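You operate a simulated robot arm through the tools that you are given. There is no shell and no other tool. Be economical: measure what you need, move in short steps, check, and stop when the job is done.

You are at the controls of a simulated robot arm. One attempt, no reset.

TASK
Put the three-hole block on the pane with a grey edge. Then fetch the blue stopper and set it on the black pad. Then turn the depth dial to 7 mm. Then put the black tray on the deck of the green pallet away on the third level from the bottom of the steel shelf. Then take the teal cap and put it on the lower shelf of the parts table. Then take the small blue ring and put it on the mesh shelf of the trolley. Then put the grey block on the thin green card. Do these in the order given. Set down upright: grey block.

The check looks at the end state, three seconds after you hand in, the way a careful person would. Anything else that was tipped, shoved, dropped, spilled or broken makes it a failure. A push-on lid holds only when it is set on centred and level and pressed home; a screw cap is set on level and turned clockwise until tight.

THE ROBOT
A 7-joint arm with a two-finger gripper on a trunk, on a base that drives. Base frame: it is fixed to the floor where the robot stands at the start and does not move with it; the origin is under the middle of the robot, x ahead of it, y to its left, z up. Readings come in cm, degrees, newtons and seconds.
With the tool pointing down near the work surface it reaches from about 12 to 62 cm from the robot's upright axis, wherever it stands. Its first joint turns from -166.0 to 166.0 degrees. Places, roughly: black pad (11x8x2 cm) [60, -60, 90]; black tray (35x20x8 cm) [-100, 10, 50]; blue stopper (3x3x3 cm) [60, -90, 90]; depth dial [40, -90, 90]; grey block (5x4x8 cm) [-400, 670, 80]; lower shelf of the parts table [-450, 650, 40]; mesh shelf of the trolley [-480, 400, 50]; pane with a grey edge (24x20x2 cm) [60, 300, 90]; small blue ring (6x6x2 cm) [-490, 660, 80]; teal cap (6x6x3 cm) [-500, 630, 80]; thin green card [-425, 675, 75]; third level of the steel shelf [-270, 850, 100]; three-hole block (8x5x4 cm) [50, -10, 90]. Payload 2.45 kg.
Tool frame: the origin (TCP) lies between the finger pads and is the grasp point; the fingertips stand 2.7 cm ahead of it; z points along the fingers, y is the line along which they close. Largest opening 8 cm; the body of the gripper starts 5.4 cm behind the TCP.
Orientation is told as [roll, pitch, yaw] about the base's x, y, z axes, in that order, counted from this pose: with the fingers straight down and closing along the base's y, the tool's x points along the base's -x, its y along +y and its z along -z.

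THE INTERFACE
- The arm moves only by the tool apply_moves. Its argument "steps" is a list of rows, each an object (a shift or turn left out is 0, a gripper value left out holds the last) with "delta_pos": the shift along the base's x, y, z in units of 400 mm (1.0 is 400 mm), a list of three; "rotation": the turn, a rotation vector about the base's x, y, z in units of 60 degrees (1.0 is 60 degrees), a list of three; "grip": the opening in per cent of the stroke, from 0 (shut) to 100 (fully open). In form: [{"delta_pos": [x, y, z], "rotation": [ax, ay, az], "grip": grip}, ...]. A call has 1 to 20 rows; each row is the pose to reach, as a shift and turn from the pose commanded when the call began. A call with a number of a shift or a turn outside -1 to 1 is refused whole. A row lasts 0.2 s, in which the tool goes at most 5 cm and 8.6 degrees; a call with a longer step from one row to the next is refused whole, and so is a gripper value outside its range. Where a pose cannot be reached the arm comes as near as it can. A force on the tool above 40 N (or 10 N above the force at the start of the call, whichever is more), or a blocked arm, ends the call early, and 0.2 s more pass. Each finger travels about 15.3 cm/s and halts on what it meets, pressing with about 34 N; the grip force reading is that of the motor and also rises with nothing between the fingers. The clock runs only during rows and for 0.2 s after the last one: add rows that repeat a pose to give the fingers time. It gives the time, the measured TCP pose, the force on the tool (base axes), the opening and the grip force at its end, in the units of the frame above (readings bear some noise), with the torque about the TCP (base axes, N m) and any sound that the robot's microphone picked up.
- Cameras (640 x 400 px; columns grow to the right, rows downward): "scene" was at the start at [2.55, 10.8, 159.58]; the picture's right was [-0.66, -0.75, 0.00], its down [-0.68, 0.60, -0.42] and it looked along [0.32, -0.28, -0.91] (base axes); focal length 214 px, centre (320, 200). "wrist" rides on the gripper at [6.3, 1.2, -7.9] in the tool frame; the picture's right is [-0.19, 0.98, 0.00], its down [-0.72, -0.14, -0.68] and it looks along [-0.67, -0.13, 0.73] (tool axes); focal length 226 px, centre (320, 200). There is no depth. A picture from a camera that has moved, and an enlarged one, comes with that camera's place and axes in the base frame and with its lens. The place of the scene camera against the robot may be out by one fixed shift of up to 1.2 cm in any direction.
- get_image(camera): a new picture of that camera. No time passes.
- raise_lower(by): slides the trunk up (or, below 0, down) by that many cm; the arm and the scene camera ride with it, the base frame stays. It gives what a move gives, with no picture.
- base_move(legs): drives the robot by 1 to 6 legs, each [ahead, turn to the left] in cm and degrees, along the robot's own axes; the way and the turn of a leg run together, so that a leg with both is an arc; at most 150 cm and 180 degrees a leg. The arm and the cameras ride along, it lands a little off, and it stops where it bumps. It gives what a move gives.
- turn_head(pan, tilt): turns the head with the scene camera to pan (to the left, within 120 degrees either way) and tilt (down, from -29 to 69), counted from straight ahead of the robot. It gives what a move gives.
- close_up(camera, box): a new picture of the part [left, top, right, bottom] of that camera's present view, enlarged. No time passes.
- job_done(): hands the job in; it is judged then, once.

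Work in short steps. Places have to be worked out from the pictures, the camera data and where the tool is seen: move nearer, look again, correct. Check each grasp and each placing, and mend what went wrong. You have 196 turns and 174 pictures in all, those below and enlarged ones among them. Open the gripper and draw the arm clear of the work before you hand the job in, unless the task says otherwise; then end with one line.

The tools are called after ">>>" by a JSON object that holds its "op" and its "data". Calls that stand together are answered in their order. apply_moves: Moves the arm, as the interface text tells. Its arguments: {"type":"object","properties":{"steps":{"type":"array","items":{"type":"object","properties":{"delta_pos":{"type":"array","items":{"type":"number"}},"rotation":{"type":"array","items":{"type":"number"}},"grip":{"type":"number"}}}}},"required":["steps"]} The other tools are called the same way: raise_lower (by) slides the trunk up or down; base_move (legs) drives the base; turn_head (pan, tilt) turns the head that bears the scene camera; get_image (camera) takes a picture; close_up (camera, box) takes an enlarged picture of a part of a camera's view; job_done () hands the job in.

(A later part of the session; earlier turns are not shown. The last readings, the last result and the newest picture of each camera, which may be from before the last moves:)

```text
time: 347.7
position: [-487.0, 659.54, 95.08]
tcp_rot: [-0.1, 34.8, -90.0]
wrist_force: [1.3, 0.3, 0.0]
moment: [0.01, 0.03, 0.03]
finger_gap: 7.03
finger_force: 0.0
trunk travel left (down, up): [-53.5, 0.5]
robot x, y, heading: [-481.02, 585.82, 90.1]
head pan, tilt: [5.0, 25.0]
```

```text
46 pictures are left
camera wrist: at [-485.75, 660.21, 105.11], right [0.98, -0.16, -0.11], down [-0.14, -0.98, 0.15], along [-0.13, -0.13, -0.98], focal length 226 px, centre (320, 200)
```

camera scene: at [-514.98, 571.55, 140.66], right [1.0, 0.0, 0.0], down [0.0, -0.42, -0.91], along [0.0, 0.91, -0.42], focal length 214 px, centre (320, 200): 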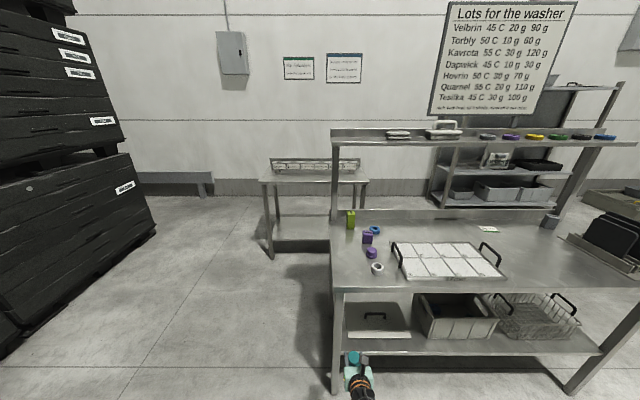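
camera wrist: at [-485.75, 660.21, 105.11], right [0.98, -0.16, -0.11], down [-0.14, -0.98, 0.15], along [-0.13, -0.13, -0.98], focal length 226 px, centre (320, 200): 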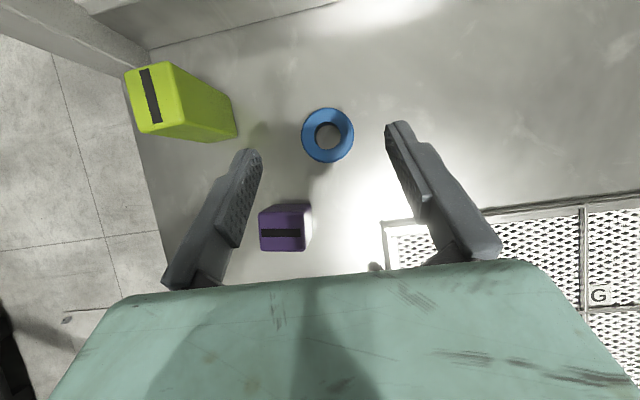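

Ring at (-487.1,663.6), about 5.6 cm across. Descending with fingers either side.

>>> {"op": "apply_moves", "data": {"steps": [{"delta_pos": [-0.002, 0.03, -0.08]}, {"delta_pos": [-0.002, 0.069, -0.16]}, {"delta_pos": [-0.002, 0.069, -0.22]}, {"delta_pos": [-0.002, 0.069, -0.26]}, {"delta_pos": [-0.002, 0.069, -0.28]}, {"delta_pos": [-0.002, 0.069, -0.292]}, {"delta_pos": [-0.002, 0.069, -0.3]}, {"delta_pos": [-0.002, 0.069, -0.3]}]}}

>>> {"op": "get_image", "data": {"camera": "wrist"}}

```text
time: 349.5
position: [-487.03, 661.57, 85.58]
tcp_rot: [-0.1, 34.9, -90.1]
wrist_force: [0.1, 0.0, 0.1]
moment: [-0.03, -0.01, -0.06]
finger_gap: 7.04
finger_force: 0.1
out of reach, approached as far as the arm can: row 3, 4, 5, 6, 7, 8
trunk travel left (down, up): [-53.5, 0.5]
robot x, y, heading: [-481.31, 585.44, 90.0]
head pan, tilt: [5.0, 25.0]
```

```text
45 pictures are left
camera wrist: at [-485.79, 662.17, 95.65], right [0.98, -0.16, -0.11], down [-0.14, -0.98, 0.15], along [-0.13, -0.13, -0.98], focal length 226 px, centre (320, 200)
```

wrist: 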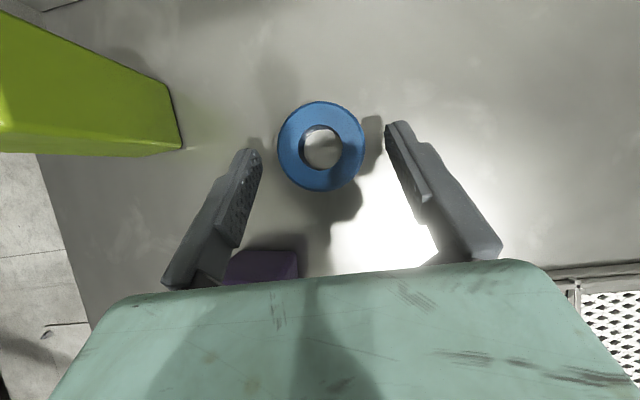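

The arm's at its reach limit with the trunk so high; lowering the trunk itself brings the hand down.

>>> {"op": "raise_lower", "data": {"by": -2.6}}

>>> {"op": "get_image", "data": {"camera": "wrist"}}

```text
time: 350.2
position: [-486.86, 661.5, 83.14]
tcp_rot: [-0.1, 35.2, -89.9]
wrist_force: [5.6, -5.0, 21.7]
moment: [0.14, -0.6, 0.01]
finger_gap: 6.79
finger_force: 0.1
trunk travel left (down, up): [-50.9, 3.1]
robot x, y, heading: [-480.77, 585.78, 90.2]
head pan, tilt: [5.0, 25.0]
```

```text
44 pictures are left
camera wrist: at [-485.7, 662.17, 93.41], right [0.98, -0.16, -0.11], down [-0.14, -0.98, 0.14], along [-0.13, -0.12, -0.98], focal length 226 px, centre (320, 200)
```

wrist: 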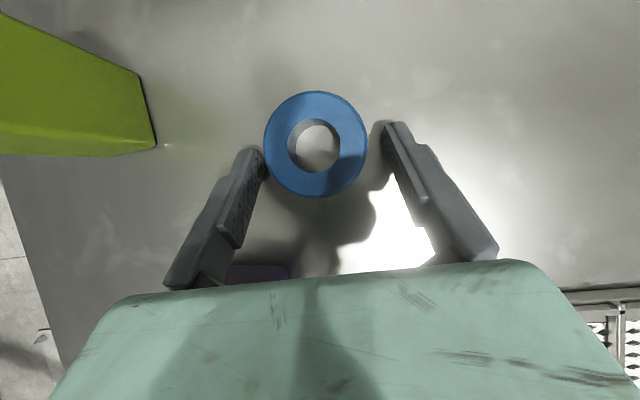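

Fingertips touched the table (z≈80.4). They sit slightly short of the ring's middle, so I raise the hand 16 cm, lower the trunk 15 cm for better reach, and re-approach.

>>> {"op": "apply_moves", "data": {"steps": [{"delta_pos": [0, 0, 0.08]}, {"delta_pos": [0, 0, 0.18]}, {"delta_pos": [0, 0, 0.28]}, {"delta_pos": [0, 0, 0.4]}, {"delta_pos": [0, 0, 0.4]}]}}

>>> {"op": "raise_lower", "data": {"by": -14}}

>>> {"op": "apply_moves", "data": {"steps": [{"delta_pos": [-0.004, 0.02, -0.01]}, {"delta_pos": [-0.004, 0.033, -0.02]}, {"delta_pos": [-0.004, 0.033, -0.03]}, {"delta_pos": [-0.004, 0.033, -0.038]}, {"delta_pos": [-0.004, 0.033, -0.038]}]}}

>>> {"op": "get_image", "data": {"camera": "wrist"}}

```text
time: 351.4
position: [-487.23, 662.0, 99.24]
tcp_rot: [-0.1, 34.9, -89.9]
wrist_force: [0.3, 0.4, 0.3]
moment: [0.01, 0.05, 0.01]
finger_gap: 7.02
finger_force: 0.0
trunk travel left (down, up): [-50.9, 3.1]
robot x, y, heading: [-480.68, 586.08, 90.1]
head pan, tilt: [5.0, 25.0]
```

```text
time: 353.1
position: [-487.11, 661.89, 85.32]
tcp_rot: [-0.1, 34.8, -89.8]
wrist_force: [1.6, 1.1, 1.2]
moment: [0.0, 0.02, 0.02]
finger_gap: 7.04
finger_force: 0.0
trunk travel left (down, up): [-36.9, 17.1]
robot x, y, heading: [-481.02, 585.55, 90.1]
head pan, tilt: [5.0, 25.0]
```

```text
time: 354.3
position: [-487.36, 663.3, 83.77]
tcp_rot: [-0.1, 35.0, -89.8]
wrist_force: [-0.2, -0.7, 0.2]
moment: [-0.03, 0.02, -0.03]
finger_gap: 7.04
finger_force: 0.1
trunk travel left (down, up): [-36.9, 17.1]
robot x, y, heading: [-481.03, 585.48, 90.0]
head pan, tilt: [5.0, 25.0]
```

```text
43 pictures are left
camera wrist: at [-486.1, 663.95, 93.84], right [0.98, -0.16, -0.11], down [-0.14, -0.98, 0.15], along [-0.13, -0.13, -0.98], focal length 226 px, centre (320, 200)
```

wrist: 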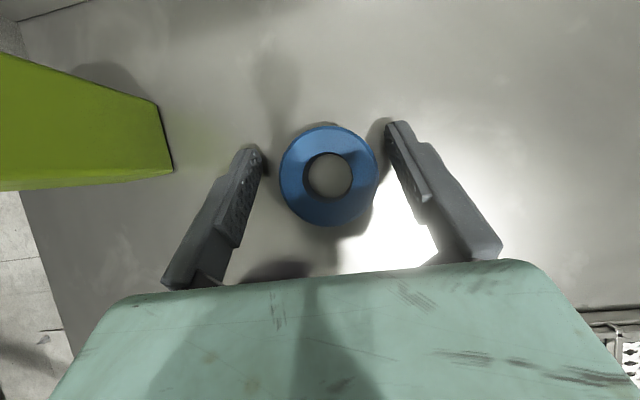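

Good alignment now. Lower 4 mm and close.

>>> {"op": "apply_moves", "data": {"steps": [{"delta_pos": [0, -0.005, -0.01]}, {"delta_pos": [0, -0.005, -0.01], "grip": 60}, {"delta_pos": [0, -0.005, -0.01], "grip": 30}, {"delta_pos": [0, -0.005, -0.01], "grip": 0}, {"delta_pos": [0, -0.005, -0.01], "grip": 0}]}}

>>> {"op": "apply_moves", "data": {"steps": [{"delta_pos": [0, 0, 0.02]}, {"delta_pos": [0, 0, 0.05]}, {"delta_pos": [0, 0, 0.1]}, {"delta_pos": [0, 0, 0.2]}, {"delta_pos": [0, 0, 0.3]}, {"delta_pos": [0, 0, 0.3]}]}}

>>> {"op": "get_image", "data": {"camera": "wrist"}}

```text
time: 355.5
position: [-487.39, 663.05, 83.33]
tcp_rot: [-0.1, 34.9, -90.0]
wrist_force: [-0.1, 0.3, 0.3]
moment: [0.02, 0.0, -0.02]
finger_gap: 5.28
finger_force: 33.9
trunk travel left (down, up): [-36.9, 17.1]
robot x, y, heading: [-481.16, 586.08, 90.1]
head pan, tilt: [5.0, 25.0]
```

```text
time: 356.9
position: [-487.33, 663.07, 95.38]
tcp_rot: [-0.1, 34.9, -90.0]
wrist_force: [0.8, -0.5, -0.6]
moment: [0.0, 0.03, -0.01]
finger_gap: 5.26
finger_force: 34.2
trunk travel left (down, up): [-36.9, 17.1]
robot x, y, heading: [-481.39, 585.92, 90.1]
head pan, tilt: [5.0, 25.0]
```

```text
42 pictures are left
camera wrist: at [-486.12, 663.76, 105.56], right [0.98, -0.16, -0.11], down [-0.14, -0.98, 0.15], along [-0.13, -0.13, -0.98], focal length 226 px, centre (320, 200)
```

wrist: 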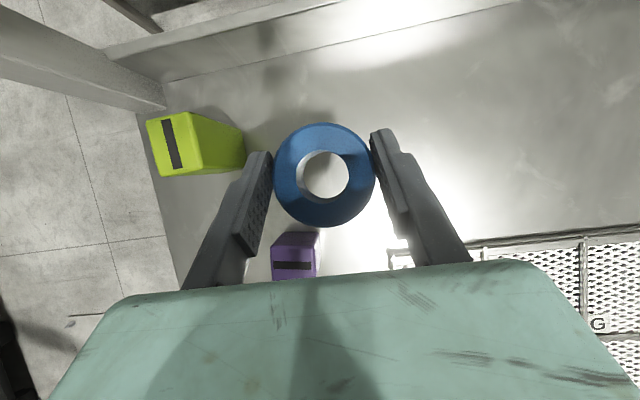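

Ring held (5.3 cm). I back away from the table, turn around to face the trolley, and look.

>>> {"op": "base_move", "data": {"legs": [[-38, 0], [0, -175]]}}

>>> {"op": "get_image", "data": {"camera": "scene"}}

>>> {"op": "get_image", "data": {"camera": "wrist"}}

```text
time: 366.6
position: [-465.1, 471.02, 95.35]
tcp_rot: [-0.1, 34.9, 97.2]
wrist_force: [-0.1, -0.4, 0.0]
moment: [0.02, 0.01, -0.02]
finger_gap: 5.21
finger_force: 33.7
trunk travel left (down, up): [-36.9, 17.1]
robot x, y, heading: [-480.88, 546.93, -82.7]
head pan, tilt: [5.0, 25.0]
```

```text
41 pictures are left
camera scene: at [-465.41, 542.43, 177.05], right [-0.98, -0.21, 0.0], down [-0.09, 0.41, -0.91], along [0.19, -0.89, -0.42], focal length 214 px, centre (320, 200)
```

scene: 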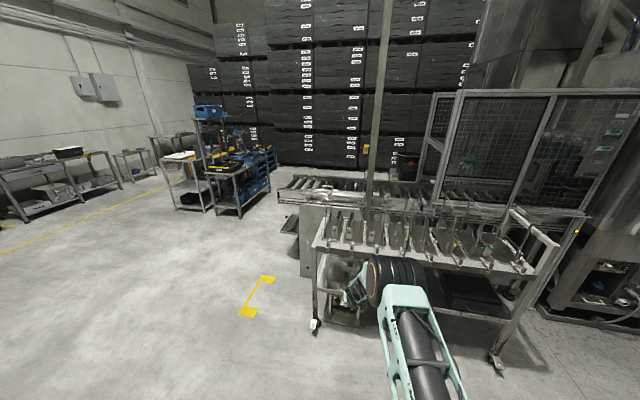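

```text
40 pictures are left
camera wrist: at [-466.35, 470.26, 105.55], right [-0.99, 0.03, -0.11], down [0.02, 0.99, 0.15], along [0.12, 0.15, -0.98], focal length 226 px, centre (320, 200)
```

wrist: 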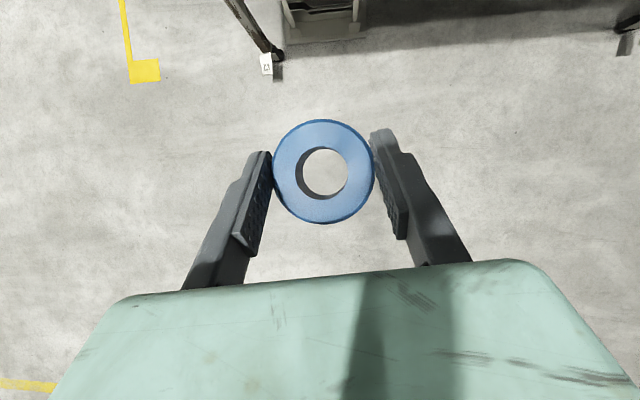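

The trolley's front is at y≈424, top z≈83; the mesh shelf is below at z≈47. I zoom in on it.

>>> {"op": "close_up", "data": {"camera": "scene", "box": [295, 200, 555, 375]}}

```text
2.29 times, centred on (425, 288) of scene
camera zoom: at [-465.41, 542.43, 177.05], right [-0.98, -0.21, 0.0], down [-0.09, 0.41, -0.91], along [0.19, -0.89, -0.42], focal length 490 px, centre (80, 0)
```

zoom: 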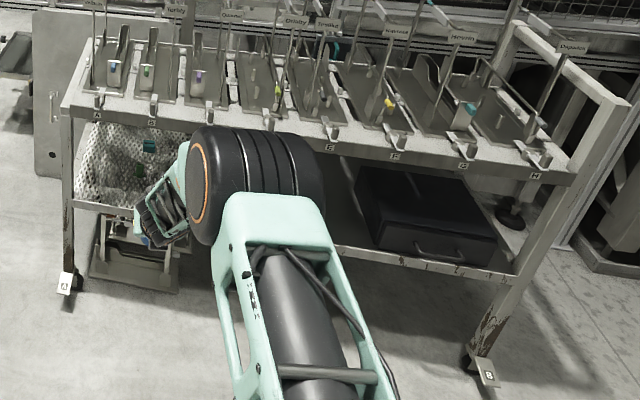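

I lower the trunk first (trolley top is crowded), then shift right-to-left so I face the mesh part near x≈-453.

>>> {"op": "raise_lower", "data": {"by": -36}}

>>> {"op": "base_move", "data": {"legs": [[0, 50], [33, 0], [0, -57]]}}

>>> {"op": "get_image", "data": {"camera": "scene"}}

>>> {"op": "get_image", "data": {"camera": "wrist"}}

```text
time: 370.1
position: [-465.07, 471.11, 59.51]
tcp_rot: [-0.1, 34.9, 97.2]
wrist_force: [-0.7, -0.1, -0.6]
moment: [0.01, 0.02, 0.0]
finger_gap: 5.25
finger_force: 33.7
trunk travel left (down, up): [-0.9, 53.1]
robot x, y, heading: [-480.87, 546.83, -83.0]
head pan, tilt: [5.0, 25.0]
```

```text
time: 377.2
position: [-443.84, 452.37, 59.51]
tcp_rot: [-0.1, 34.9, 91.9]
wrist_force: [-0.2, -0.1, 0.2]
moment: [0.01, -0.02, 0.0]
finger_gap: 5.23
finger_force: 34.0
trunk travel left (down, up): [-0.9, 53.1]
robot x, y, heading: [-452.2, 529.24, -88.3]
head pan, tilt: [5.0, 25.0]
```

```text
38 pictures are left
camera scene: at [-437.45, 523.36, 141.04], right [-0.99, -0.12, 0.0], down [-0.05, 0.42, -0.91], along [0.11, -0.9, -0.42], focal length 214 px, centre (320, 200)
```

scene: 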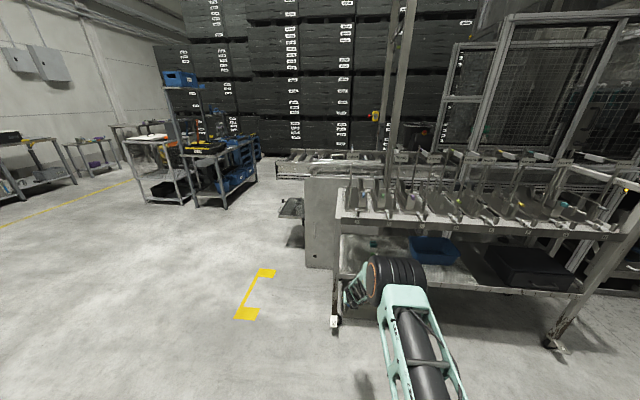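

```text
37 pictures are left
camera wrist: at [-445.09, 451.61, 69.55], right [-0.99, 0.13, -0.11], down [0.11, 0.98, 0.15], along [0.13, 0.13, -0.98], focal length 226 px, centre (320, 200)
```

wrist: 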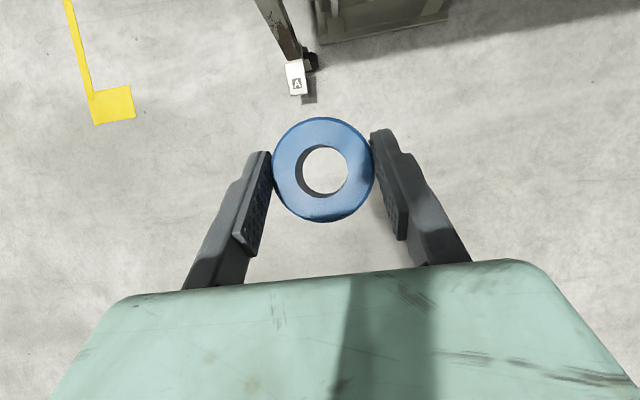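

I zoom to find a free area on the mesh shelf.

>>> {"op": "close_up", "data": {"camera": "scene", "box": [320, 200, 600, 330]}}

```text
2.29 times, centred on (460, 265) of scene
camera zoom: at [-437.45, 523.36, 141.04], right [-0.99, -0.12, 0.0], down [-0.05, 0.42, -0.91], along [0.11, -0.9, -0.42], focal length 490 px, centre (0, 51)
```

zoom: 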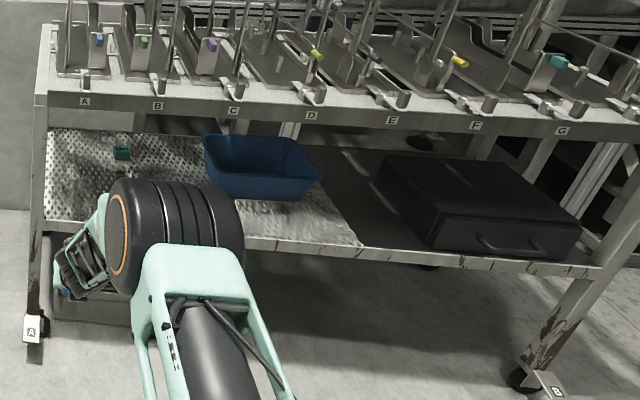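

Free mesh lies in front of the blue bin, around (-495,416.5), shelf z≈46. I shift the base ~45 cm toward −x.

>>> {"op": "base_move", "data": {"legs": [[0, -74], [46, 0], [0, 73]]}}

>>> {"op": "close_up", "data": {"camera": "scene", "box": [220, 200, 460, 360]}}

>>> {"op": "get_image", "data": {"camera": "wrist"}}

```text
time: 386.6
position: [-491.4, 437.92, 59.53]
tcp_rot: [-0.1, 34.9, 90.0]
wrist_force: [0.3, 0.2, 0.0]
moment: [0.0, 0.0, 0.02]
finger_gap: 5.22
finger_force: 34.1
trunk travel left (down, up): [-0.9, 53.1]
robot x, y, heading: [-497.81, 515.01, -89.9]
head pan, tilt: [5.0, 25.0]
```

```text
2.50 times, centred on (340, 280) of scene
camera zoom: at [-482.82, 508.81, 141.05], right [-1.0, -0.09, 0.0], down [-0.04, 0.42, -0.91], along [0.08, -0.9, -0.42], focal length 536 px, centre (270, 0)
```

zoom: 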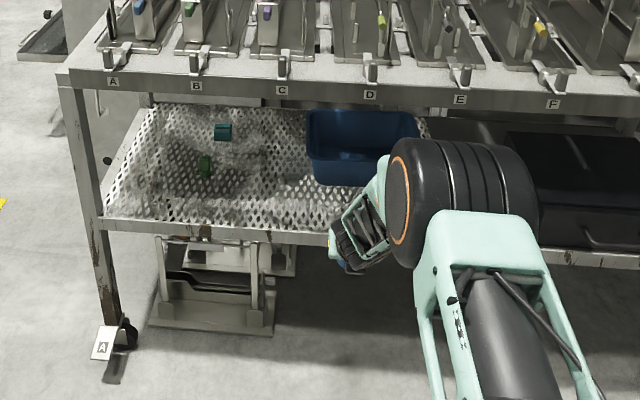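

```text
34 pictures are left
camera wrist: at [-492.74, 437.32, 69.55], right [-0.98, 0.16, -0.11], down [0.14, 0.98, 0.15], along [0.13, 0.13, -0.98], focal length 226 px, centre (320, 200)
```

wrist: 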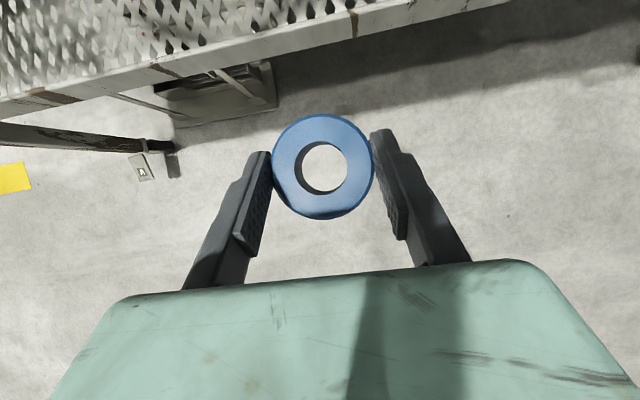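

A wide free mesh area lies left of the bin; I choose (-478,416.5). I move the hand 13 cm sideways and 5 cm down, then drive forward 20 cm.

>>> {"op": "apply_moves", "data": {"steps": [{"delta_pos": [0.08, 0, -0.03]}, {"delta_pos": [0.16, 0, -0.06]}, {"delta_pos": [0.24, 0, -0.1]}, {"delta_pos": [0.335, 0, -0.125]}, {"delta_pos": [0.335, 0, -0.125]}]}}

>>> {"op": "base_move", "data": {"legs": [[19, 0]]}}

>>> {"op": "get_image", "data": {"camera": "wrist"}}

>>> {"op": "get_image", "data": {"camera": "scene"}}

```text
time: 387.8
position: [-477.87, 437.83, 54.56]
tcp_rot: [0.0, 34.9, 90.1]
wrist_force: [0.8, -0.4, 0.2]
moment: [-0.02, 0.04, -0.04]
finger_gap: 5.22
finger_force: 34.2
trunk travel left (down, up): [-0.9, 53.1]
robot x, y, heading: [-497.14, 515.28, -90.0]
head pan, tilt: [5.0, 25.0]
```

```text
time: 389.3
position: [-478.06, 418.64, 54.52]
tcp_rot: [-0.2, 34.9, 89.8]
wrist_force: [-0.3, 0.5, -0.9]
moment: [0.0, 0.02, 0.02]
finger_gap: 5.19
finger_force: 34.3
trunk travel left (down, up): [-0.9, 53.1]
robot x, y, heading: [-497.49, 496.25, -90.1]
head pan, tilt: [5.0, 25.0]
```

```text
33 pictures are left
camera wrist: at [-479.51, 418.03, 64.61], right [-0.98, 0.16, -0.11], down [0.14, 0.98, 0.15], along [0.13, 0.13, -0.98], focal length 226 px, centre (320, 200)
```

wrist: 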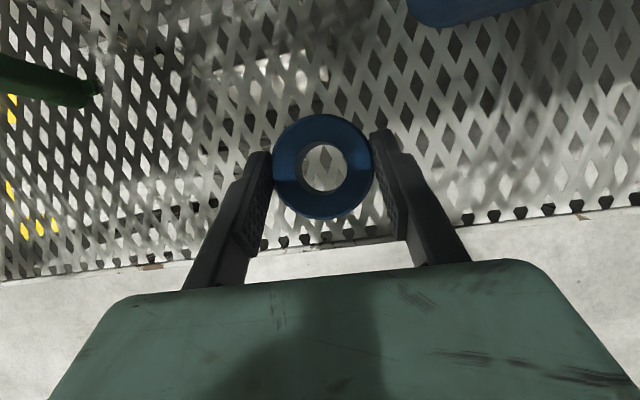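

```text
32 pictures are left
camera scene: at [-482.87, 489.72, 141.04], right [-1.0, -0.08, 0.0], down [-0.04, 0.42, -0.91], along [0.08, -0.9, -0.42], focal length 214 px, centre (320, 200)
```

scene: 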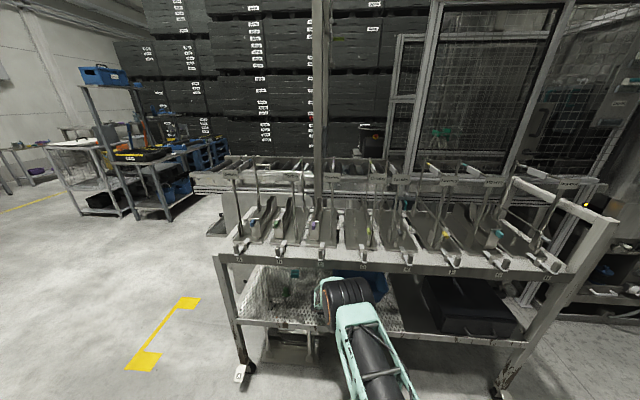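

The ring is over clear mesh, 4 cm inside the edge. Lowering stepwise.

>>> {"op": "apply_moves", "data": {"steps": [{"delta_pos": [0, 0, -0.05]}, {"delta_pos": [0, 0, -0.09]}, {"delta_pos": [0, 0, -0.11]}, {"delta_pos": [0, 0, -0.12]}, {"delta_pos": [0, 0, -0.128]}, {"delta_pos": [0, 0, -0.128]}]}}

>>> {"op": "get_image", "data": {"camera": "wrist"}}

```text
time: 390.5
position: [-478.06, 418.19, 50.16]
tcp_rot: [-0.3, 35.6, 89.7]
wrist_force: [1.4, -2.9, 12.0]
moment: [0.03, 0.0, 0.01]
finger_gap: 5.2
finger_force: 33.8
trunk travel left (down, up): [-0.9, 53.1]
robot x, y, heading: [-497.73, 496.21, -90.5]
head pan, tilt: [5.0, 25.0]
stopped in row 5: the force on the tool passed its limit at 42 N (the readings are from after the stop); the commanded pose is now the measured one
```

```text
31 pictures are left
camera wrist: at [-479.4, 417.61, 60.27], right [-0.98, 0.16, -0.12], down [0.14, 0.98, 0.14], along [0.14, 0.12, -0.98], focal length 226 px, centre (320, 200)
```

wrist: 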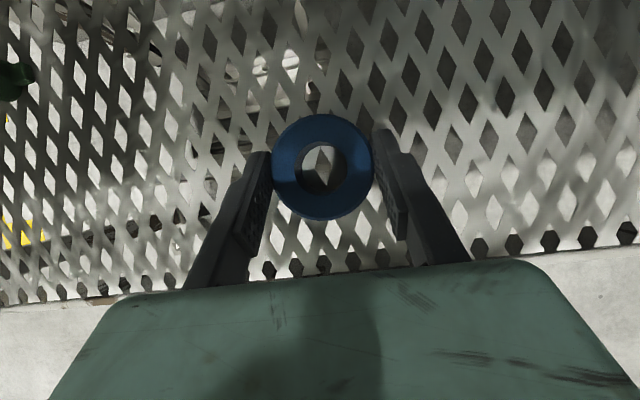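

Contact. Opening and withdrawing up and back along the tool axis.

>>> {"op": "apply_moves", "data": {"steps": [{"grip": 72}, {"grip": 78}, {"grip": 80}, {"delta_pos": [0, 0.015, 0.03], "grip": 80}, {"delta_pos": [0, 0.045, 0.08], "grip": 80}, {"delta_pos": [0, 0.1, 0.12], "grip": 80}, {"delta_pos": [0, 0.18, 0.14], "grip": 80}, {"delta_pos": [0, 0.18, 0.14], "grip": 80}]}}

>>> {"op": "get_image", "data": {"camera": "wrist"}}

```text
time: 392.3
position: [-478.36, 425.49, 55.29]
tcp_rot: [-0.2, 35.3, 89.6]
wrist_force: [0.1, 0.0, -0.1]
moment: [-0.02, -0.01, -0.03]
finger_gap: 6.4
finger_force: 0.1
trunk travel left (down, up): [-0.9, 53.1]
robot x, y, heading: [-497.65, 496.39, -90.3]
head pan, tilt: [5.0, 25.0]
```

```text
30 pictures are left
camera wrist: at [-479.55, 424.78, 65.38], right [-0.98, 0.16, -0.11], down [0.14, 0.98, 0.14], along [0.13, 0.12, -0.98], focal length 226 px, centre (320, 200)
```

wrist: 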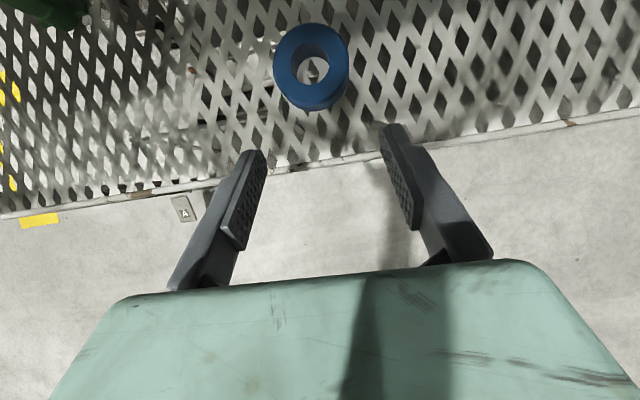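

The ring lies flat on the mesh. Last job: the grey block (≈(-398,666)) to the green card (≈(-427.6,664.8)). I back off, raise the trunk and drive to face the table near x≈-430.

>>> {"op": "base_move", "data": {"legs": [[-17, 0]]}}

>>> {"op": "raise_lower", "data": {"by": 40}}

>>> {"op": "base_move", "data": {"legs": [[0, 120], [78, 0], [0, 60]]}}

>>> {"op": "get_image", "data": {"camera": "scene"}}

```text
time: 393.8
position: [-478.25, 442.06, 55.23]
tcp_rot: [-0.2, 35.3, 89.8]
wrist_force: [1.0, 0.4, -0.5]
moment: [0.01, -0.01, 0.0]
finger_gap: 6.41
finger_force: 0.0
trunk travel left (down, up): [-0.9, 53.1]
robot x, y, heading: [-497.63, 513.28, -90.5]
head pan, tilt: [5.0, 25.0]
```

```text
time: 397.6
position: [-478.24, 442.03, 95.32]
tcp_rot: [-0.3, 35.3, 89.8]
wrist_force: [-0.2, 0.0, 0.5]
moment: [-0.02, 0.0, 0.0]
finger_gap: 6.39
finger_force: 0.0
trunk travel left (down, up): [-40.9, 13.1]
robot x, y, heading: [-497.27, 512.95, -90.3]
head pan, tilt: [5.0, 25.0]
```

```text
time: 409.7
position: [-446.37, 623.68, 95.32]
tcp_rot: [-0.2, 35.2, -91.1]
wrist_force: [0.7, -0.3, 0.9]
moment: [0.02, 0.01, -0.05]
finger_gap: 6.39
finger_force: 0.1
trunk travel left (down, up): [-40.9, 13.1]
robot x, y, heading: [-428.07, 552.9, 88.9]
head pan, tilt: [5.0, 25.0]
```

```text
29 pictures are left
camera scene: at [-442.93, 560.8, 181.04], right [1.0, 0.07, 0.0], down [0.03, -0.42, -0.91], along [-0.06, 0.9, -0.42], focal length 214 px, centre (320, 200)
```

scene: 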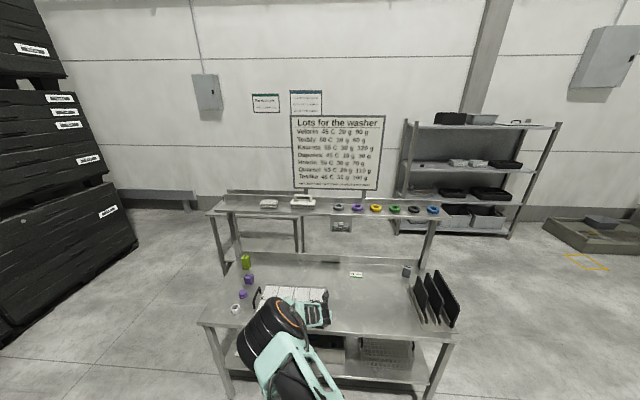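

>>> {"op": "close_up", "data": {"camera": "scene", "box": [320, 190, 480, 340]}}

```text
2.67 times, centred on (400, 265) of scene
camera zoom: at [-442.93, 560.8, 181.04], right [1.0, 0.07, 0.0], down [0.03, -0.42, -0.91], along [-0.06, 0.9, -0.42], focal length 572 px, centre (107, 27)
```

zoom: 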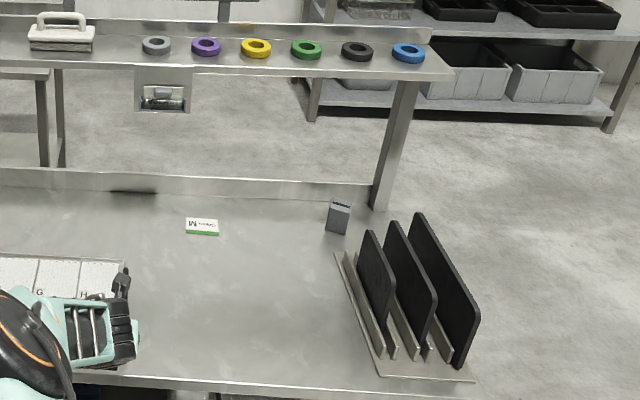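

Folder rack stands just right-front of the block; a steeper tool (≈15° from vertical) avoids it. I raise the hand, shift the base right/forward, then lower the trunk for reach.

>>> {"op": "apply_moves", "data": {"steps": [{"delta_pos": [0, 0, 0.12]}, {"delta_pos": [0, 0, 0.24]}, {"delta_pos": [0, -0.02, 0.36]}, {"delta_pos": [0, -0.05, 0.48]}, {"delta_pos": [0, -0.08, 0.6]}, {"delta_pos": [0, -0.1, 0.72]}, {"delta_pos": [0, -0.1, 0.72]}]}}

>>> {"op": "base_move", "data": {"legs": [[0, -37], [28, 0], [0, 38]]}}

>>> {"op": "raise_lower", "data": {"by": -26}}

>>> {"op": "get_image", "data": {"camera": "wrist"}}

```text
time: 411.3
position: [-446.68, 619.5, 123.64]
tcp_rot: [-0.1, 35.3, -91.1]
wrist_force: [0.6, 0.7, -1.0]
moment: [0.02, 0.01, -0.02]
finger_gap: 6.38
finger_force: 0.0
trunk travel left (down, up): [-40.9, 13.1]
robot x, y, heading: [-427.99, 552.38, 89.2]
head pan, tilt: [5.0, 25.0]
```

```text
time: 416.9
position: [-430.62, 641.19, 123.78]
tcp_rot: [-0.1, 35.3, -89.8]
wrist_force: [-0.4, -0.4, -0.1]
moment: [0.01, 0.03, 0.01]
finger_gap: 6.41
finger_force: 0.2
trunk travel left (down, up): [-40.9, 13.1]
robot x, y, heading: [-410.41, 574.9, 90.5]
head pan, tilt: [5.0, 25.0]
```

```text
time: 419.6
position: [-430.58, 641.26, 97.77]
tcp_rot: [-0.3, 35.3, -89.9]
wrist_force: [0.2, -0.4, 0.6]
moment: [0.01, -0.01, -0.01]
finger_gap: 6.39
finger_force: 0.1
trunk travel left (down, up): [-14.9, 39.1]
robot x, y, heading: [-410.57, 574.72, 90.2]
head pan, tilt: [5.0, 25.0]
```

```text
27 pictures are left
camera wrist: at [-429.35, 641.81, 107.85], right [0.98, -0.15, -0.11], down [-0.14, -0.98, 0.14], along [-0.13, -0.12, -0.98], focal length 226 px, centre (320, 200)
```

wrist: 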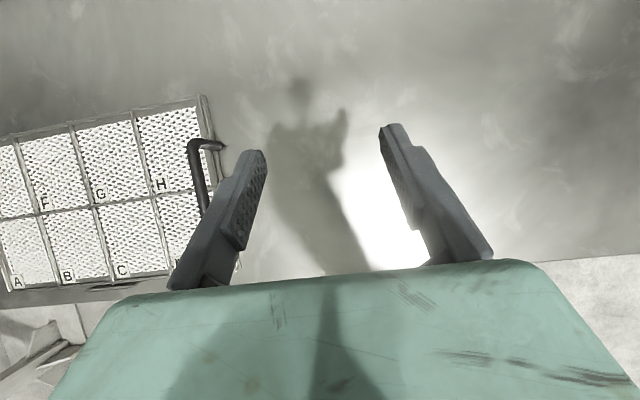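

I move toward the block (staying left of the folders), steepening the tool by 18°.

>>> {"op": "apply_moves", "data": {"steps": [{"delta_pos": [0.08, 0.03, 0.05], "rotation": [-0.05, 0, 0]}, {"delta_pos": [0.16, 0.06, 0.1], "rotation": [-0.1, 0, 0]}, {"delta_pos": [0.25, 0.1, 0.12], "rotation": [-0.15, 0, 0]}, {"delta_pos": [0.34, 0.15, 0.12], "rotation": [-0.2, 0, 0]}, {"delta_pos": [0.43, 0.2, 0.12], "rotation": [-0.25, 0, 0]}, {"delta_pos": [0.5, 0.25, 0.12], "rotation": [-0.3, 0, 0]}, {"delta_pos": [0.575, 0.3, 0.12], "rotation": [-0.3, 0, 0]}, {"delta_pos": [0.575, 0.3, 0.12], "rotation": [-0.3, 0, 0]}]}}

>>> {"op": "get_image", "data": {"camera": "wrist"}}

>>> {"op": "close_up", "data": {"camera": "scene", "box": [260, 180, 480, 340]}}

```text
time: 421.4
position: [-407.68, 653.27, 102.49]
tcp_rot: [-0.1, 17.3, -89.8]
wrist_force: [-0.2, 0.4, 0.1]
moment: [-0.01, 0.01, -0.02]
finger_gap: 6.37
finger_force: 0.1
trunk travel left (down, up): [-14.9, 39.1]
robot x, y, heading: [-410.77, 574.36, 90.3]
head pan, tilt: [5.0, 25.0]
```

```text
26 pictures are left
camera wrist: at [-406.48, 656.96, 111.83], right [0.98, -0.18, -0.06], down [-0.14, -0.89, 0.44], along [-0.13, -0.42, -0.9], focal length 226 px, centre (320, 200)
```

wrist: 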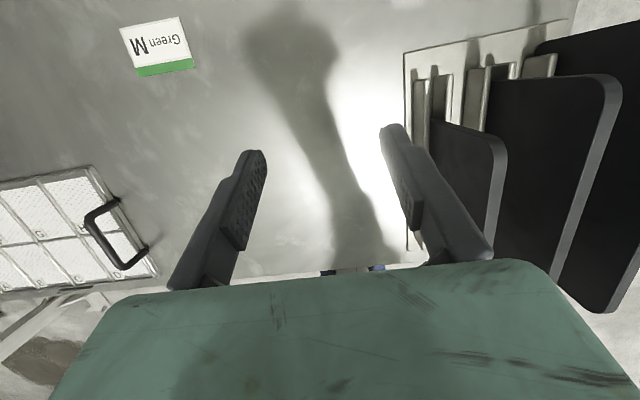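

```text
2.50 times, centred on (370, 260) of scene
camera zoom: at [-425.41, 582.6, 155.05], right [1.0, 0.09, 0.0], down [0.04, -0.42, -0.91], along [-0.08, 0.9, -0.42], focal length 536 px, centre (195, 50)
```

zoom: 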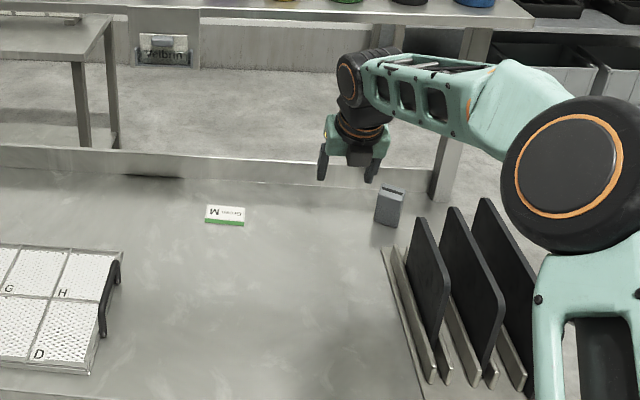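

The block isn't yet in the wrist view; I edge forward-right and lower slightly to see it.

>>> {"op": "apply_moves", "data": {"steps": [{"delta_pos": [0.05, 0.05, -0.05]}, {"delta_pos": [0.11, 0.11, -0.1]}, {"delta_pos": [0.165, 0.165, -0.12]}, {"delta_pos": [0.165, 0.165, -0.12]}]}}

>>> {"op": "get_image", "data": {"camera": "wrist"}}

```text
time: 422.4
position: [-400.96, 660.06, 97.46]
tcp_rot: [-0.3, 17.3, -89.9]
wrist_force: [1.0, 0.4, 0.1]
moment: [-0.02, 0.03, 0.03]
finger_gap: 6.42
finger_force: 0.2
trunk travel left (down, up): [-14.9, 39.1]
robot x, y, heading: [-410.5, 574.85, 90.6]
head pan, tilt: [5.0, 25.0]
```

```text
24 pictures are left
camera wrist: at [-399.76, 663.7, 106.91], right [0.98, -0.18, -0.06], down [-0.14, -0.89, 0.44], along [-0.13, -0.42, -0.9], focal length 226 px, centre (320, 200)
```

wrist: 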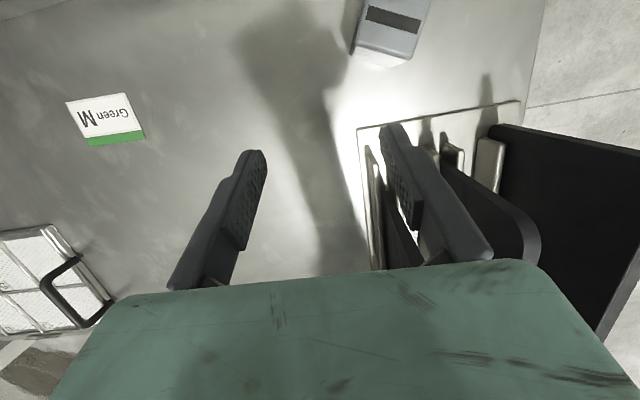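

Block: centre ≈(-395.2,667.5), yaw about −20°, top z≈88.4. I pull the hand back 9 cm, drive the base 11 cm closer, and turn the tool −20°.

>>> {"op": "apply_moves", "data": {"steps": [{"delta_pos": [0, -0.1, 0.02], "rotation": [0, 0, -0.11], "grip": 90}, {"delta_pos": [0, -0.2, 0.02], "rotation": [0, 0, -0.22]}, {"delta_pos": [0, -0.24, 0.02], "rotation": [0, 0, -0.333]}, {"delta_pos": [0, -0.24, 0.02], "rotation": [0, 0, -0.333]}]}}

>>> {"op": "base_move", "data": {"legs": [[11.5, 0]]}}

>>> {"op": "get_image", "data": {"camera": "wrist"}}

```text
time: 423.4
position: [-400.85, 650.22, 98.55]
tcp_rot: [-0.2, 17.3, -110.0]
wrist_force: [0.1, -1.0, -0.1]
moment: [0.01, -0.03, -0.02]
finger_gap: 7.19
finger_force: 0.1
trunk travel left (down, up): [-14.9, 39.1]
robot x, y, heading: [-410.73, 574.2, 90.3]
head pan, tilt: [5.0, 25.0]
```

```text
time: 424.6
position: [-401.02, 662.01, 98.46]
tcp_rot: [-0.2, 17.2, -110.0]
wrist_force: [0.7, 0.2, -0.9]
moment: [-0.02, 0.01, 0.02]
finger_gap: 7.21
finger_force: 0.0
trunk travel left (down, up): [-14.9, 39.1]
robot x, y, heading: [-410.34, 586.12, 90.5]
head pan, tilt: [5.0, 25.0]
```

```text
23 pictures are left
camera wrist: at [-398.59, 665.08, 107.83], right [0.86, -0.51, -0.06], down [-0.43, -0.79, 0.44], along [-0.27, -0.35, -0.9], focal length 226 px, centre (320, 200)
```

wrist: 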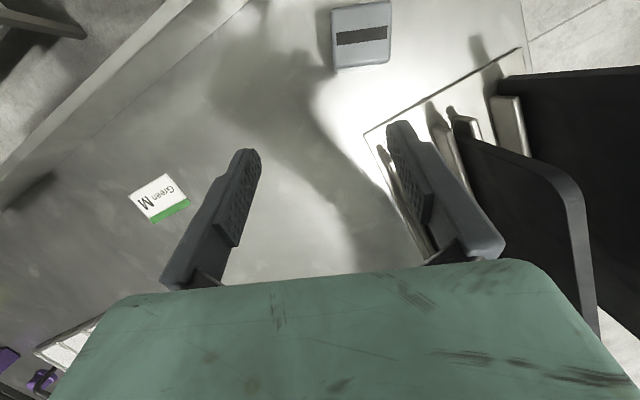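

Tool and block are aligned (block 4 cm wide across the fingers). I move above and descend to z≈85.5.

>>> {"op": "apply_moves", "data": {"steps": [{"delta_pos": [0.07, 0.06, 0]}, {"delta_pos": [0.14, 0.1225, -0.02]}, {"delta_pos": [0.14, 0.1225, -0.1]}, {"delta_pos": [0.14, 0.1225, -0.18]}, {"delta_pos": [0.14, 0.1225, -0.25]}, {"delta_pos": [0.14, 0.1225, -0.3]}, {"delta_pos": [0.14, 0.1225, -0.325]}, {"delta_pos": [0.14, 0.1225, -0.325]}]}}

>>> {"op": "get_image", "data": {"camera": "wrist"}}

```text
time: 426.4
position: [-395.56, 667.02, 85.49]
tcp_rot: [-0.2, 17.2, -109.9]
wrist_force: [-0.1, -0.2, 0.7]
moment: [0.04, 0.0, 0.0]
finger_gap: 7.23
finger_force: 0.1
trunk travel left (down, up): [-14.9, 39.1]
robot x, y, heading: [-410.56, 586.32, 90.2]
head pan, tilt: [5.0, 25.0]
```

```text
22 pictures are left
camera wrist: at [-393.05, 669.99, 94.96], right [0.86, -0.51, -0.06], down [-0.43, -0.79, 0.44], along [-0.27, -0.35, -0.9], focal length 226 px, centre (320, 200)
```

wrist: 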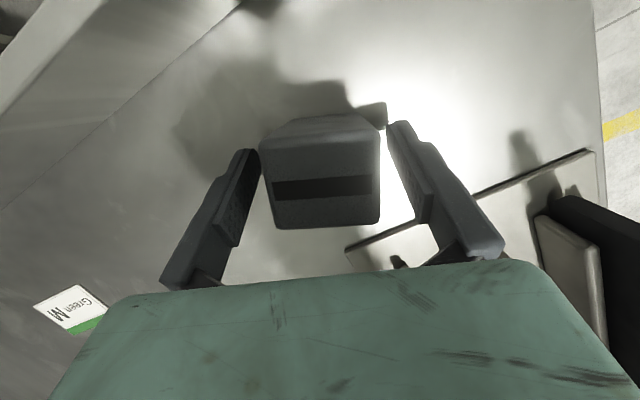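

Well centred. Closing and lifting.

>>> {"op": "apply_moves", "data": {"steps": [{"grip": 60}, {"grip": 30}, {"grip": 0}, {"grip": 0}, {"grip": 0}]}}

>>> {"op": "apply_moves", "data": {"steps": [{"delta_pos": [0, 0, 0.02]}, {"delta_pos": [0, 0, 0.05]}, {"delta_pos": [0, 0, 0.1]}, {"delta_pos": [-0.03, -0.02, 0.18]}, {"delta_pos": [-0.08, -0.04, 0.24]}, {"delta_pos": [-0.08, -0.04, 0.24]}]}}

>>> {"op": "get_image", "data": {"camera": "wrist"}}

```text
time: 427.6
position: [-395.51, 666.87, 85.53]
tcp_rot: [-0.2, 17.3, -110.0]
wrist_force: [-0.1, -0.1, 0.3]
moment: [0.0, -0.07, -0.03]
finger_gap: 4.55
finger_force: 34.5
trunk travel left (down, up): [-14.9, 39.1]
robot x, y, heading: [-410.74, 586.11, 90.4]
head pan, tilt: [5.0, 25.0]
```

```text
time: 429.0
position: [-398.89, 665.2, 95.29]
tcp_rot: [-0.2, 17.3, -109.9]
wrist_force: [0.6, 0.2, -2.6]
moment: [0.03, 0.0, -0.02]
finger_gap: 4.55
finger_force: 34.1
trunk travel left (down, up): [-14.9, 39.1]
robot x, y, heading: [-410.82, 586.09, 90.6]
head pan, tilt: [5.0, 25.0]
```

```text
21 pictures are left
camera wrist: at [-396.51, 668.23, 104.65], right [0.86, -0.51, -0.06], down [-0.43, -0.79, 0.44], along [-0.27, -0.35, -0.9], focal length 226 px, centre (320, 200)
```

wrist: 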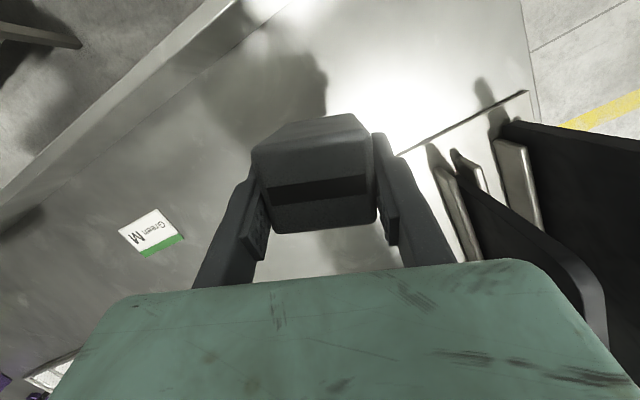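

Block held upright. Card centre ≈(-426.6,665.4). I carry it over at z≈97, turning the tool back +20°.

>>> {"op": "apply_moves", "data": {"steps": [{"delta_pos": [-0.11, 0, 0.02], "rotation": [0, 0, 0.05]}, {"delta_pos": [-0.23, 0, 0.02], "rotation": [0, 0, 0.11]}, {"delta_pos": [-0.35, 0, 0.02], "rotation": [0, 0, 0.17]}, {"delta_pos": [-0.47, -0.003, 0.02], "rotation": [0, 0, 0.23]}, {"delta_pos": [-0.59, -0.006, 0.02], "rotation": [0, 0, 0.29]}, {"delta_pos": [-0.7, -0.007, 0.02], "rotation": [0, 0, 0.333]}, {"delta_pos": [-0.7, -0.007, -0.03], "rotation": [0, 0, 0.333]}, {"delta_pos": [-0.7, -0.007, -0.03], "rotation": [0, 0, 0.333]}]}}

>>> {"op": "get_image", "data": {"camera": "wrist"}}

>>> {"op": "close_up", "data": {"camera": "scene", "box": [240, 180, 440, 330]}}

```text
time: 430.8
position: [-426.79, 665.03, 93.97]
tcp_rot: [-0.3, 17.3, -89.9]
wrist_force: [0.2, -0.5, -3.7]
moment: [-0.03, 0.0, -0.01]
finger_gap: 4.58
finger_force: 33.7
trunk travel left (down, up): [-14.9, 39.1]
robot x, y, heading: [-410.57, 586.26, 90.3]
head pan, tilt: [5.0, 25.0]
```

```text
20 pictures are left
camera wrist: at [-425.56, 668.66, 103.24], right [0.98, -0.18, -0.06], down [-0.14, -0.89, 0.44], along [-0.13, -0.42, -0.9], focal length 226 px, centre (320, 200)
```

wrist: 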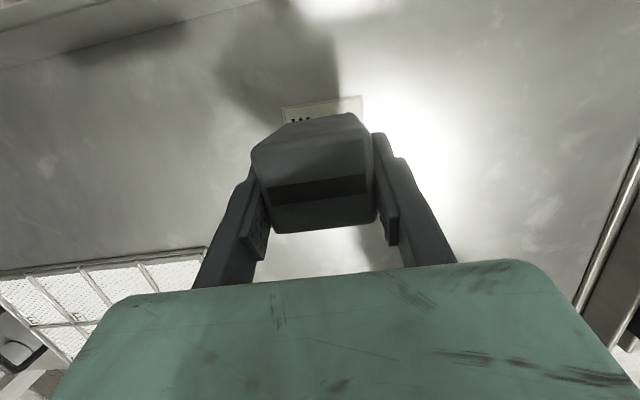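

```text
2.67 times, centred on (340, 255) of scene
camera zoom: at [-425.48, 594.38, 155.05], right [1.0, 0.09, 0.0], down [0.04, -0.42, -0.91], along [-0.08, 0.9, -0.42], focal length 572 px, centre (267, 53)
```

zoom: 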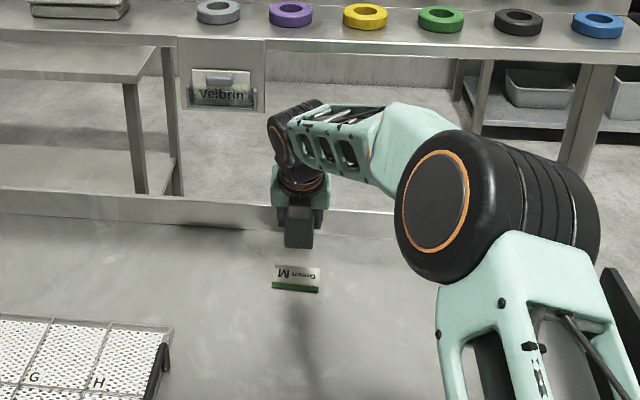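

Card spans x −430.5…−423.2, far edge y≈667.9, so the block is centred over it. Lowering to just above, then gently to contact.

>>> {"op": "apply_moves", "data": {"steps": [{"delta_pos": [0, 0, -0.07]}, {"delta_pos": [0, 0, -0.13]}, {"delta_pos": [0, 0, -0.17]}, {"delta_pos": [0, 0, -0.19]}, {"delta_pos": [0, 0, -0.195]}, {"delta_pos": [0, 0, -0.195]}]}}

>>> {"op": "close_up", "data": {"camera": "scene", "box": [300, 230, 380, 300]}}

```text
time: 432.2
position: [-426.81, 664.94, 86.02]
tcp_rot: [-0.2, 17.3, -89.8]
wrist_force: [-0.5, 0.2, -2.6]
moment: [-0.04, 0.0, 0.0]
finger_gap: 4.56
finger_force: 33.8
trunk travel left (down, up): [-14.9, 39.1]
robot x, y, heading: [-410.49, 586.26, 90.1]
head pan, tilt: [5.0, 25.0]
```

```text
5.71 times, centred on (340, 265) of scene
camera zoom: at [-425.53, 594.37, 155.04], right [1.0, 0.09, 0.0], down [0.04, -0.42, -0.91], along [-0.08, 0.9, -0.42], focal length 1226 px, centre (206, -171)
```

zoom: 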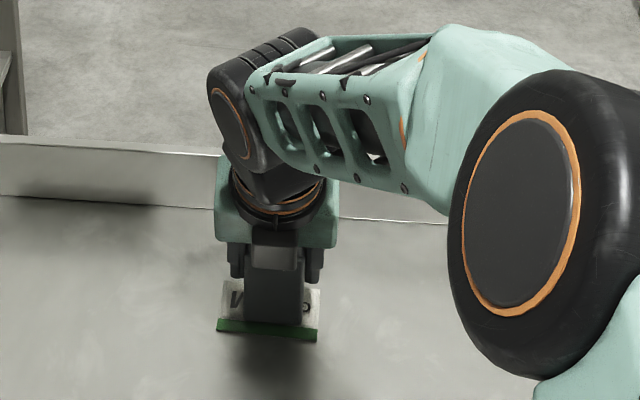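

The block is centred on the card. A few last millimetres down.

>>> {"op": "apply_moves", "data": {"steps": [{"delta_pos": [0, 0, -0.005]}, {"delta_pos": [0, 0, -0.01]}, {"delta_pos": [0, 0, -0.01]}]}}

```text
time: 433.0
position: [-426.63, 664.98, 85.73]
tcp_rot: [-0.2, 17.4, -89.9]
wrist_force: [0.5, 0.4, 1.1]
moment: [-0.01, -0.03, 0.03]
finger_gap: 4.57
finger_force: 34.3
trunk travel left (down, up): [-14.9, 39.1]
robot x, y, heading: [-410.42, 586.56, 90.3]
head pan, tilt: [5.0, 25.0]
```

Contact is just made (weight unloaded). I open and withdraw up along the tool axis.

>>> {"op": "apply_moves", "data": {"steps": [{"delta_pos": [0, 0, -0.002], "grip": 65}, {"delta_pos": [0, 0, -0.002], "grip": 80}, {"delta_pos": [0, 0, -0.002], "grip": 85}, {"delta_pos": [0, -0.01, 0.04], "grip": 85}, {"delta_pos": [0, -0.03, 0.1], "grip": 85}, {"delta_pos": [0, -0.06, 0.18], "grip": 85}, {"delta_pos": [0, -0.1, 0.28], "grip": 85}, {"delta_pos": [0, -0.2, 0.32], "grip": 85}, {"delta_pos": [0, -0.3, 0.34], "grip": 85}, {"delta_pos": [0, -0.3, 0.34], "grip": 85}]}}

>>> {"op": "get_image", "data": {"camera": "scene"}}

>>> {"op": "close_up", "data": {"camera": "scene", "box": [240, 180, 480, 330]}}

```text
time: 435.2
position: [-426.69, 653.24, 99.15]
tcp_rot: [-0.2, 17.2, -89.9]
wrist_force: [0.4, 0.3, 0.4]
moment: [0.04, -0.02, 0.04]
finger_gap: 6.8
finger_force: 0.0
trunk travel left (down, up): [-14.9, 39.1]
robot x, y, heading: [-410.61, 586.14, 90.5]
head pan, tilt: [5.0, 25.0]
```

```text
17 pictures are left
camera scene: at [-425.51, 594.31, 155.04], right [1.0, 0.09, 0.0], down [0.04, -0.42, -0.91], along [-0.08, 0.9, -0.42], focal length 214 px, centre (320, 200)
```

scene: 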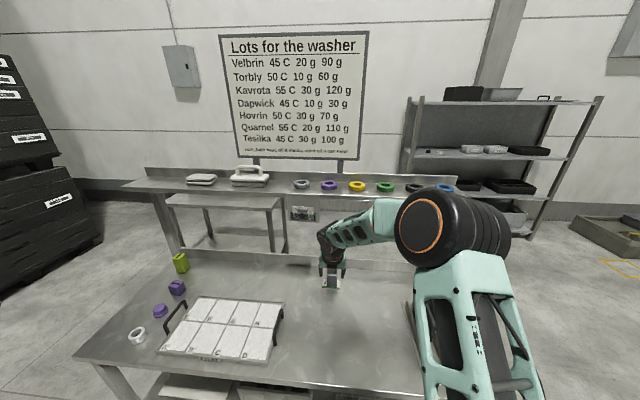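

```text
2.67 times, centred on (360, 255) of scene
camera zoom: at [-425.51, 594.31, 155.04], right [1.0, 0.09, 0.0], down [0.04, -0.42, -0.91], along [-0.08, 0.9, -0.42], focal length 572 px, centre (213, 53)
```

zoom: 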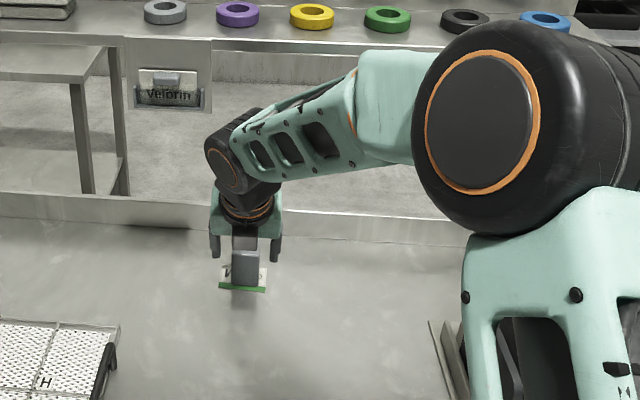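

The block stands on the card. I raise the hand and back the robot off, then take a last check picture.

>>> {"op": "apply_moves", "data": {"steps": [{"delta_pos": [0, -0.05, 0.08]}, {"delta_pos": [0, -0.1, 0.16]}, {"delta_pos": [0, -0.1, 0.22]}, {"delta_pos": [0, -0.1, 0.22]}]}}

>>> {"op": "base_move", "data": {"legs": [[-50, 0]]}}

>>> {"op": "get_image", "data": {"camera": "scene"}}

>>> {"op": "close_up", "data": {"camera": "scene", "box": [180, 190, 460, 370]}}

```text
time: 436.2
position: [-426.42, 649.13, 108.05]
tcp_rot: [-0.3, 17.2, -89.9]
wrist_force: [-0.2, -0.8, -1.3]
moment: [-0.04, 0.03, 0.02]
finger_gap: 6.8
finger_force: 0.0
trunk travel left (down, up): [-14.9, 39.1]
robot x, y, heading: [-410.92, 586.56, 90.2]
head pan, tilt: [5.0, 25.0]
```

```text
time: 439.2
position: [-425.95, 599.11, 107.92]
tcp_rot: [-0.1, 17.4, -90.3]
wrist_force: [0.4, 1.0, 0.4]
moment: [0.02, 0.02, 0.03]
finger_gap: 6.81
finger_force: 0.1
trunk travel left (down, up): [-14.9, 39.1]
robot x, y, heading: [-410.97, 536.59, 89.9]
head pan, tilt: [5.0, 25.0]
```

```text
15 pictures are left
camera scene: at [-425.36, 544.2, 155.05], right [1.0, 0.09, 0.0], down [0.04, -0.42, -0.91], along [-0.08, 0.9, -0.42], focal length 214 px, centre (320, 200)
```

scene: 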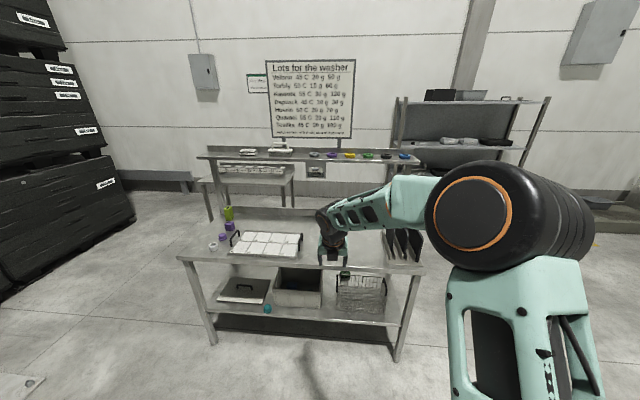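

```text
2.22 times, centred on (320, 280) of scene
camera zoom: at [-425.36, 544.2, 155.05], right [1.0, 0.09, 0.0], down [0.04, -0.42, -0.91], along [-0.08, 0.9, -0.42], focal length 477 px, centre (320, 22)
```

zoom: 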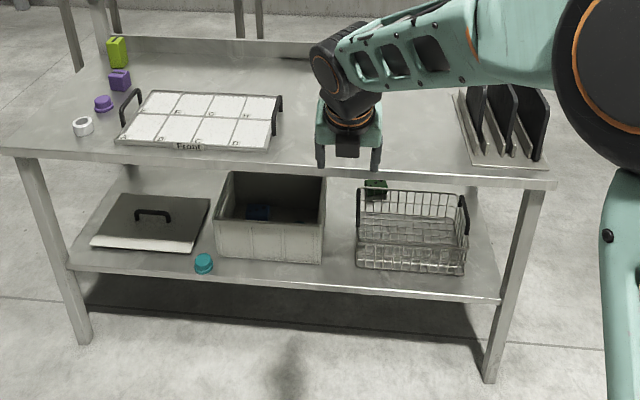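

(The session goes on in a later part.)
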